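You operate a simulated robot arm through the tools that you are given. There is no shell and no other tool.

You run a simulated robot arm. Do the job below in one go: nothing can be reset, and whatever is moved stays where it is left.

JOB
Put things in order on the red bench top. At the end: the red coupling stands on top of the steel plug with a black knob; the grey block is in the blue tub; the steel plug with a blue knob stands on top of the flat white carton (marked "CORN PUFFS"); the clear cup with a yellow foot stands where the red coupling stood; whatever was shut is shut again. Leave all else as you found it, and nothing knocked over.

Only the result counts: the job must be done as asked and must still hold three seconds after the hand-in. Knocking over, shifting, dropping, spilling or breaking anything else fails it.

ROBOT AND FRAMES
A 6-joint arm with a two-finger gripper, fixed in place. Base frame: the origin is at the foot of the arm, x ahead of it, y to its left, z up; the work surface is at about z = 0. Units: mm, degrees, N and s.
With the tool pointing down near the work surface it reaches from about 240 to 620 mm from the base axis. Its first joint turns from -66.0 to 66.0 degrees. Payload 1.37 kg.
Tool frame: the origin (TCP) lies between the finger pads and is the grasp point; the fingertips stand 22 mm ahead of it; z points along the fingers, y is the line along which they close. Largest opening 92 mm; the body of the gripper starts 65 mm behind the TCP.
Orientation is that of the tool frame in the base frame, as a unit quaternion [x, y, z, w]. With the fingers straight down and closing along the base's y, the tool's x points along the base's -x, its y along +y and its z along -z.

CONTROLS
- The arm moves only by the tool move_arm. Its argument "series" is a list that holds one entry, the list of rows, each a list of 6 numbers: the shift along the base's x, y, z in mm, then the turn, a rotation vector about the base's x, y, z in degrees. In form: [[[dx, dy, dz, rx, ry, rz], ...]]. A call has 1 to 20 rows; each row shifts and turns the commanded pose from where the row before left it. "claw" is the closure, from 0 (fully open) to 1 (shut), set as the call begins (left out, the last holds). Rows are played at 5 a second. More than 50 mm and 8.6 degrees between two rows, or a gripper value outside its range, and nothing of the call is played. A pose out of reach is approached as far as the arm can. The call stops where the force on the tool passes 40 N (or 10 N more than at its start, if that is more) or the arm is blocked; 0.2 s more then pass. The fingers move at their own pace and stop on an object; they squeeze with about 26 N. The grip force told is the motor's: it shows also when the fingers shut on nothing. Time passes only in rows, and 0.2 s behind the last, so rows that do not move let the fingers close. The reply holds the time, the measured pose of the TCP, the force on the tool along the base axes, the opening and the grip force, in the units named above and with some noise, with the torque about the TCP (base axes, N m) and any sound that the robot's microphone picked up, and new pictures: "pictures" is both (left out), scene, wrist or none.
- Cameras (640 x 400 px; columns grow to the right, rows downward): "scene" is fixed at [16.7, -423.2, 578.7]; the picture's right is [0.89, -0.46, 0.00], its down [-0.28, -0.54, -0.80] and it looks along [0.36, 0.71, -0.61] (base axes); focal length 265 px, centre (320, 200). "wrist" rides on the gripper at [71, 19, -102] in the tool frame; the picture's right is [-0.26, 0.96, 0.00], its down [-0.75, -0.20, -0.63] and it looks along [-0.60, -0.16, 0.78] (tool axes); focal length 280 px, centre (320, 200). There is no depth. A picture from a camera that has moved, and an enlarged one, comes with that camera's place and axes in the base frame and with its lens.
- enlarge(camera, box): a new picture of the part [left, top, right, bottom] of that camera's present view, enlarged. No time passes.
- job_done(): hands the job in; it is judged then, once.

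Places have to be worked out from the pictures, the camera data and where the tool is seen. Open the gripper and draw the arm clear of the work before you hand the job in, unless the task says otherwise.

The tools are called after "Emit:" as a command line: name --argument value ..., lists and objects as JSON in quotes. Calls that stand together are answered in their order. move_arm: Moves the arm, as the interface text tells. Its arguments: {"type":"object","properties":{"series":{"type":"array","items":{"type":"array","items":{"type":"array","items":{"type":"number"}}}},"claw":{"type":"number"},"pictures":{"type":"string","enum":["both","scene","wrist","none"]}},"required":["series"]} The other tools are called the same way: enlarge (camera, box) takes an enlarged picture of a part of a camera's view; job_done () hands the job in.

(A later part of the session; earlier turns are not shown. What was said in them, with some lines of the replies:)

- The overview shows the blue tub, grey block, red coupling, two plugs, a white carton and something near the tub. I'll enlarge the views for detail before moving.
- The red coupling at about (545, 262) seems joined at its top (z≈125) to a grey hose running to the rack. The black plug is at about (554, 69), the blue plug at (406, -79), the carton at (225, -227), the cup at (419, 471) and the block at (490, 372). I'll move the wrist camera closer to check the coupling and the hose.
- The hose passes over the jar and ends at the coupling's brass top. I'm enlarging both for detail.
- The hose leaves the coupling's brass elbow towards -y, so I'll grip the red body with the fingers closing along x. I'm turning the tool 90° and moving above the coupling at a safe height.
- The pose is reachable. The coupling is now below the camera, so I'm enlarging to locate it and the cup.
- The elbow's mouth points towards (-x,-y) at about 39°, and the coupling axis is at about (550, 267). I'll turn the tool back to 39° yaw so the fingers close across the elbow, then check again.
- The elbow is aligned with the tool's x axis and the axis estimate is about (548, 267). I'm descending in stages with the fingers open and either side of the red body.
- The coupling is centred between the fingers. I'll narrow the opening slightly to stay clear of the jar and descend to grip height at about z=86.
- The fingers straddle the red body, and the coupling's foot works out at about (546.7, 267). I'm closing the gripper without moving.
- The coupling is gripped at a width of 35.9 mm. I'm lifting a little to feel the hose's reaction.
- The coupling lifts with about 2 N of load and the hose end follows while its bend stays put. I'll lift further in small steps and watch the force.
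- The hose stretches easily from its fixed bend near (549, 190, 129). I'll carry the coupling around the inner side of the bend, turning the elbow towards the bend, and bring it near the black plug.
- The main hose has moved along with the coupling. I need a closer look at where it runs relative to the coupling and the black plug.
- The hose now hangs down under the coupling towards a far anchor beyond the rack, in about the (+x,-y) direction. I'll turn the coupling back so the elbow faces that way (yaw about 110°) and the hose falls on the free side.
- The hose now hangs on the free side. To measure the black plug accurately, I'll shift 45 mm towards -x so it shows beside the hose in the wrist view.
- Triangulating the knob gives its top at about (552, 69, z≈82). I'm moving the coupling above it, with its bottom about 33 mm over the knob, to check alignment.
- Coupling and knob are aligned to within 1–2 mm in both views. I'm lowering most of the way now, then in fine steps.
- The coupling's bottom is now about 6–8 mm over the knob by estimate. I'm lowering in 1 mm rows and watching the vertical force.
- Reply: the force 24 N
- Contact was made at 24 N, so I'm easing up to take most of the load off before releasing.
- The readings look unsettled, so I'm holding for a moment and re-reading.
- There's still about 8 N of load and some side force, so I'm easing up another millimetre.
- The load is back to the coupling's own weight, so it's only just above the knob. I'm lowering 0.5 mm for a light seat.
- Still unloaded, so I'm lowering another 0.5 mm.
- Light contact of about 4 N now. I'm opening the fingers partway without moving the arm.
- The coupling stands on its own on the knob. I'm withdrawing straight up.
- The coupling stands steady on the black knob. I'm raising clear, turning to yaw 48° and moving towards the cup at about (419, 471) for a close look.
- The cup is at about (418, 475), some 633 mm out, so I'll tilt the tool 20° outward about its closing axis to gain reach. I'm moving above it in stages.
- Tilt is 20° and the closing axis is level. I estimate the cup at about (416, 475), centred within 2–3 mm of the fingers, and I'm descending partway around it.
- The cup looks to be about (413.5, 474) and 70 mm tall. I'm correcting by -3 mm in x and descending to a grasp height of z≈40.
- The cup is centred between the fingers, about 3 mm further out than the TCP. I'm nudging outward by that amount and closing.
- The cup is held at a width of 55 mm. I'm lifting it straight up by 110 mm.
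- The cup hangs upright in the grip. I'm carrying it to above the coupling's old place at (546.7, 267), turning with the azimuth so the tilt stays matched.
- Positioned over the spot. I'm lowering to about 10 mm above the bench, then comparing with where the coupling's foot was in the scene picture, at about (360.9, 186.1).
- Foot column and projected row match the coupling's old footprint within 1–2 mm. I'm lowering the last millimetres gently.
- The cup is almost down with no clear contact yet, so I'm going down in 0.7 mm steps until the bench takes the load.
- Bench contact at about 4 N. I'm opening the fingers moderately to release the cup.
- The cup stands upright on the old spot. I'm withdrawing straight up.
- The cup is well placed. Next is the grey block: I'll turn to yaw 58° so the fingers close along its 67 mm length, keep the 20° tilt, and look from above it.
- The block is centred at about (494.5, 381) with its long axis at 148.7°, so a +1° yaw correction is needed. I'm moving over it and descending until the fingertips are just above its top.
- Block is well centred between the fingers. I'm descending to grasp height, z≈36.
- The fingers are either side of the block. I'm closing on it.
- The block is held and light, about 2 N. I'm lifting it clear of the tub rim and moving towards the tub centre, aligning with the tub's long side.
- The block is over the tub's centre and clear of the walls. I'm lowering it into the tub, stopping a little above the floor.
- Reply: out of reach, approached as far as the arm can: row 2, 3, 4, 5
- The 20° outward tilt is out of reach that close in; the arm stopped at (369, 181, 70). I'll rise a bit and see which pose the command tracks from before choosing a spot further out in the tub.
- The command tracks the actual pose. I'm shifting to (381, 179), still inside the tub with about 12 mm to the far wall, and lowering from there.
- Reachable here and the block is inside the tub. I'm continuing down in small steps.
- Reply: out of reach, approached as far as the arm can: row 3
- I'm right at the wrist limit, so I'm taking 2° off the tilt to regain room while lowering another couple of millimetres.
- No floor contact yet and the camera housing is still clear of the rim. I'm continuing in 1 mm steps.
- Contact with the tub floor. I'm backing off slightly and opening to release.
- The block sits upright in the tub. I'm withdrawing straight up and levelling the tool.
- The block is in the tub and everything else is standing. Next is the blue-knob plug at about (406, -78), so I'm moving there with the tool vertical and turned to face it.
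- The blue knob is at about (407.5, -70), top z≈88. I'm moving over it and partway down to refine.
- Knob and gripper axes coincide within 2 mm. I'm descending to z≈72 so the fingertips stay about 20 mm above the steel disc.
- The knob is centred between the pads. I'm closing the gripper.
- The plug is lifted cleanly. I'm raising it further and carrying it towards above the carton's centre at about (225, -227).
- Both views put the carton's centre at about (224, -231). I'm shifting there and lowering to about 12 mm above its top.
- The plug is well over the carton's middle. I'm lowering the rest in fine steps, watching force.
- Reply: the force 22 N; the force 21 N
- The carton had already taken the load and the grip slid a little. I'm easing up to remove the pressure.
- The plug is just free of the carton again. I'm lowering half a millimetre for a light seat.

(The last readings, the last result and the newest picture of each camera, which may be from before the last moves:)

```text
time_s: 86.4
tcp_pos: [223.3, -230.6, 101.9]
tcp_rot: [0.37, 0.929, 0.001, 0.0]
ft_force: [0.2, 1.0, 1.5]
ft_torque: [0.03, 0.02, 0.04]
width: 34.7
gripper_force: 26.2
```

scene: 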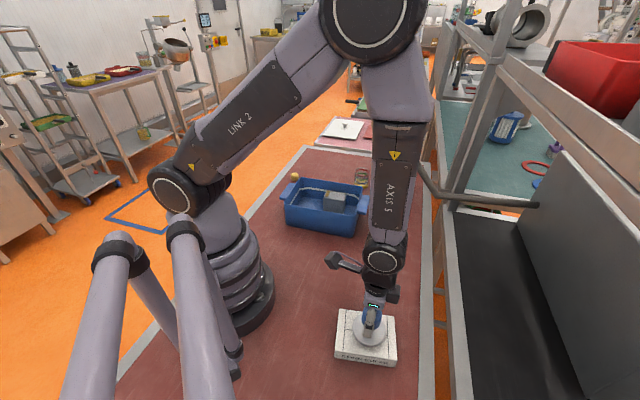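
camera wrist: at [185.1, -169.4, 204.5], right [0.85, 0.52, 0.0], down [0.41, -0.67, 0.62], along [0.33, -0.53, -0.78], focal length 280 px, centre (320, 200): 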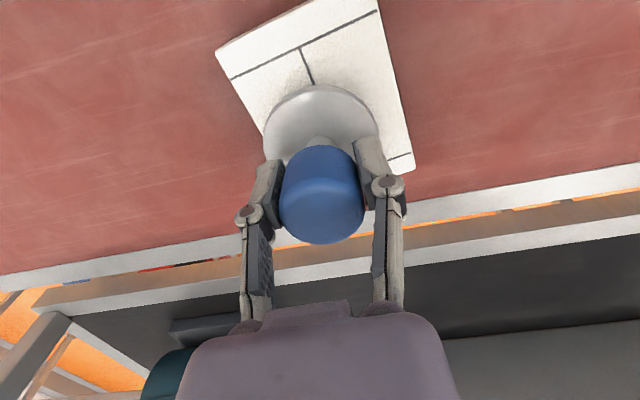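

Light contact now, about 4 N relative to hanging. I'm opening to release the knob.

Emit:
move_arm --series '[[[0, 0, 0, 0, 0, 0], [0, 0, 0, 0, 0, 0], [0, 0, 0, 0, 0, 0]]]' --claw 0.25

Emit:
enlarge --camera "scene" --box '[310, 250, 430, 380]'

```text
time_s: 87.2
tcp_pos: [223.3, -231.8, 102.1]
tcp_rot: [0.37, 0.929, 0.0, 0.0]
ft_force: [-0.4, 0.8, -0.4]
ft_torque: [0.01, 0.0, 0.06]
width: 69.3
gripper_force: 0.0
camera wrist: at [185.4, -169.7, 204.0], right [0.85, 0.52, 0.0], down [0.41, -0.67, 0.63], along [0.33, -0.53, -0.78], focal length 280 px, centre (320, 200)
```

scene: 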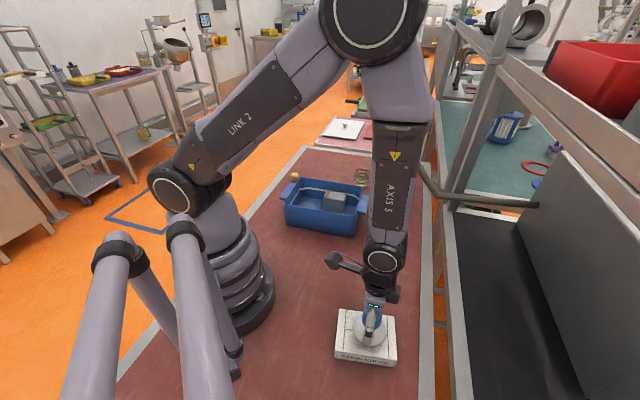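
wrist: 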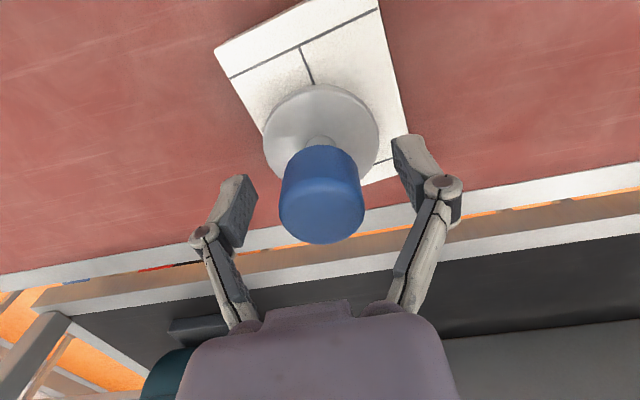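

```text
3.08 times, centred on (370, 315) of scene
camera zoom: at [16.7, -423.2, 578.7], right [0.89, -0.46, 0.0], down [-0.28, -0.54, -0.8], along [0.36, 0.71, -0.61], focal length 816 px, centre (166, -154)
```

zoom: 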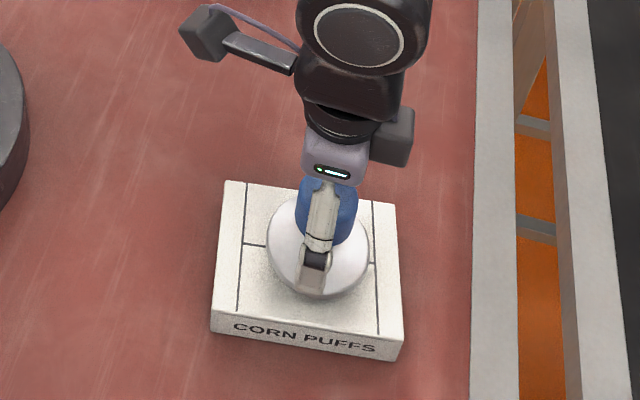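

The plug stands on the carton. I'm withdrawing straight up and moving the arm clear of the work.

Emit:
move_arm --series '[[[0, 0, 8, 0, 0, 0], [0, 0, 15, 0, 0, 0], [0, 0, 25, 0, 0, 0], [0, 0, 35, 0, 0, 0], [0, 0, 40, 0, 0, 0], [0, 0, 40, 0, 0, 0], [20, 30, 20, 0, 0, 4], [25, 35, 10, 0, 0, 6], [25, 35, 0, 0, 0, 6], [20, 35, 0, 0, 0, 6], [0, 0, 0, 0, 0, 0]]]' --claw 0

Emit:
enlarge --camera "scene" --box '[270, 140, 450, 280]'

Emit:
enlarge --camera "scene" --box '[310, 250, 430, 380]'

```text
time_s: 89.6
tcp_pos: [315.0, -96.5, 294.2]
tcp_rot: [0.186, 0.983, 0.001, 0.0]
ft_force: [-0.2, -0.3, -0.3]
ft_torque: [-0.02, -0.02, -0.01]
width: 92.2
gripper_force: 0.0
camera wrist: at [255.0, -53.3, 396.6], right [0.59, 0.8, 0.0], down [0.63, -0.46, 0.63], along [0.5, -0.37, -0.78], focal length 280 px, centre (320, 200)
```

scene: 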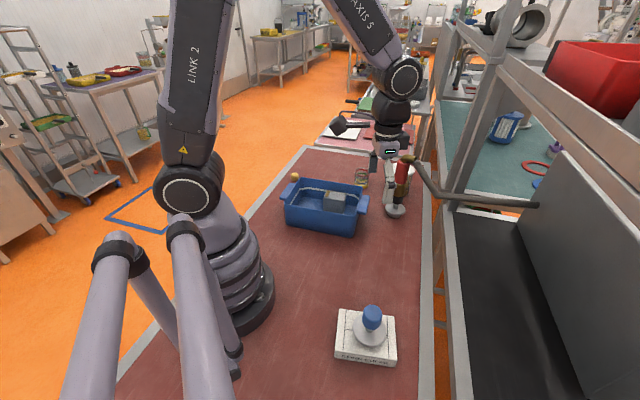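
wrist: 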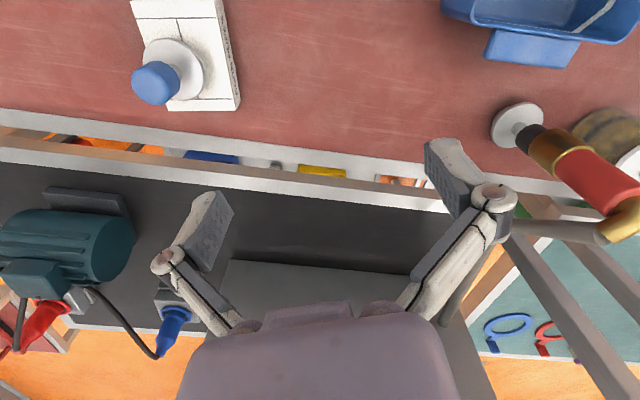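

```text
2.86 times, centred on (360, 210) of scene
camera zoom: at [16.7, -423.2, 578.7], right [0.89, -0.46, 0.0], down [-0.28, -0.54, -0.8], along [0.36, 0.71, -0.61], focal length 757 px, centre (206, 171)
```

zoom: 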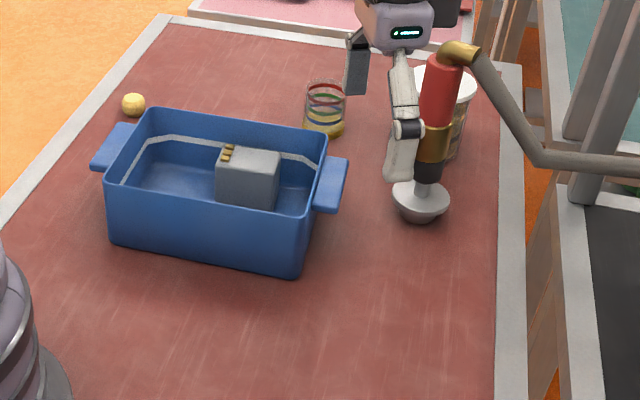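

```text
3.08 times, centred on (370, 315) of scene
camera zoom: at [16.7, -423.2, 578.7], right [0.89, -0.46, 0.0], down [-0.28, -0.54, -0.8], along [0.36, 0.71, -0.61], focal length 816 px, centre (166, -154)
```

zoom: 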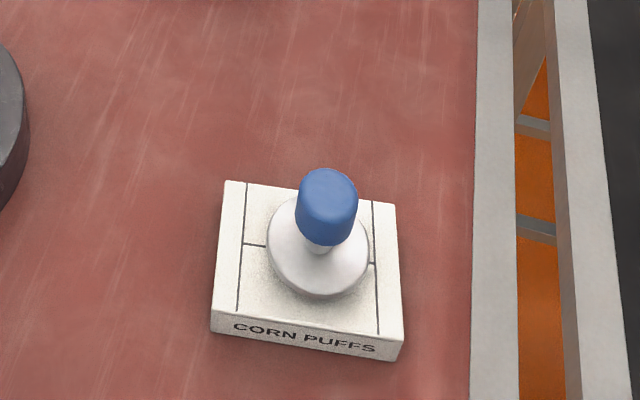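

Everything looks right. I'm moving the arm up and back for an unobstructed final check.

Emit:
move_arm --series '[[[0, 25, 20, 0, 0, 5], [0, 30, 20, 0, 0, 5], [0, 30, 15, 0, 0, 5], [0, 30, 0, 0, 0, 5], [0, 0, 0, 0, 0, 0], [0, 0, 0, 0, 0, 0]]]'

Emit:
enlarge --camera "scene" --box '[270, 140, 450, 280]'

```text
time_s: 91.0
tcp_pos: [313.9, 18.4, 350.4]
tcp_rot: [0.011, 1.0, 0.001, 0.0]
ft_force: [0.4, -0.2, 0.6]
ft_torque: [-0.01, -0.01, 0.02]
width: 92.0
gripper_force: 0.1
camera wrist: at [243.7, 38.4, 452.5], right [0.28, 0.96, 0.0], down [0.75, -0.22, 0.63], along [0.6, -0.18, -0.78], focal length 280 px, centre (320, 200)
```

scene: 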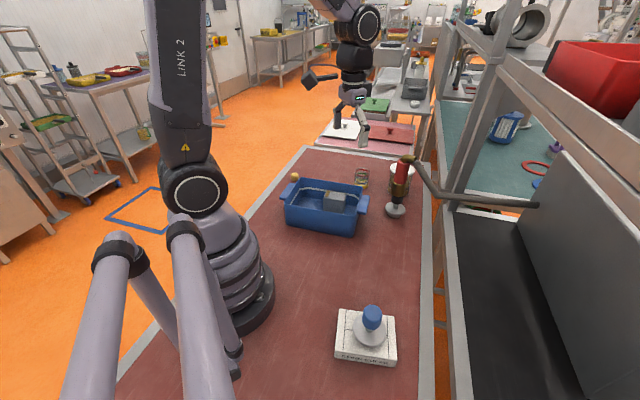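
wrist: 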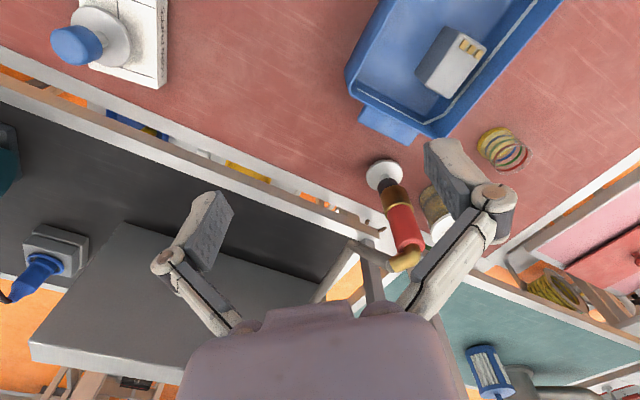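

```text
2.86 times, centred on (360, 210) of scene
camera zoom: at [16.7, -423.2, 578.7], right [0.89, -0.46, 0.0], down [-0.28, -0.54, -0.8], along [0.36, 0.71, -0.61], focal length 757 px, centre (206, 171)
```

zoom: 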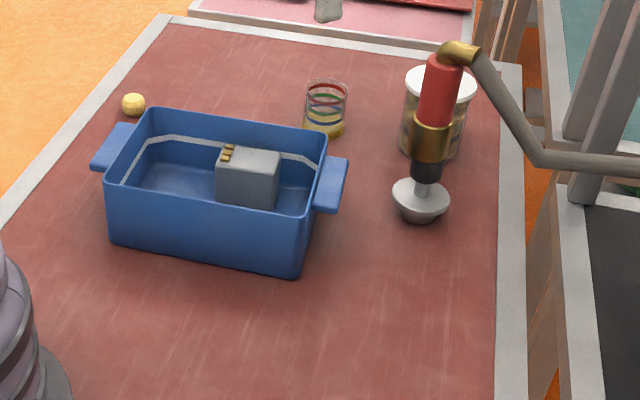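

The final view shows all four items where the job asks:
- The coupling stands on the black-knob plug.
- The block is in the tub.
- The blue-knob plug stands on the carton.
- The cup stands at the coupling's old place.

Everything else is undisturbed, the gripper is open and the arm is clear, so I'm handing the job in.

Emit:
job_done

```text
The job is handed in.
```

I've handed the job in. In the last pictures before hand-in, everything was where you asked:

- **Red coupling:** it stands on top of the steel plug with the black knob. Its hose is still attached and hangs over the free side towards the rack.
- **Grey block:** it sits upright inside the blue tub, nearer the far-right corner than the middle, because the arm couldn't reach the centre at the tilt needed to hold the block.
- **Steel plug with the blue knob:** it stands near the middle of the "CORN PUFFS" carton.
- **Clear cup with the yellow foot:** it stands where the coupling stood, within about 2 mm as far as the pictures show.

Nothing was opened during the job, and the jar still has its lid on. The tub and carton stayed where they were, and nothing was knocked over. The gripper is open and the arm is clear of the bench. I haven't seen the judge's result.
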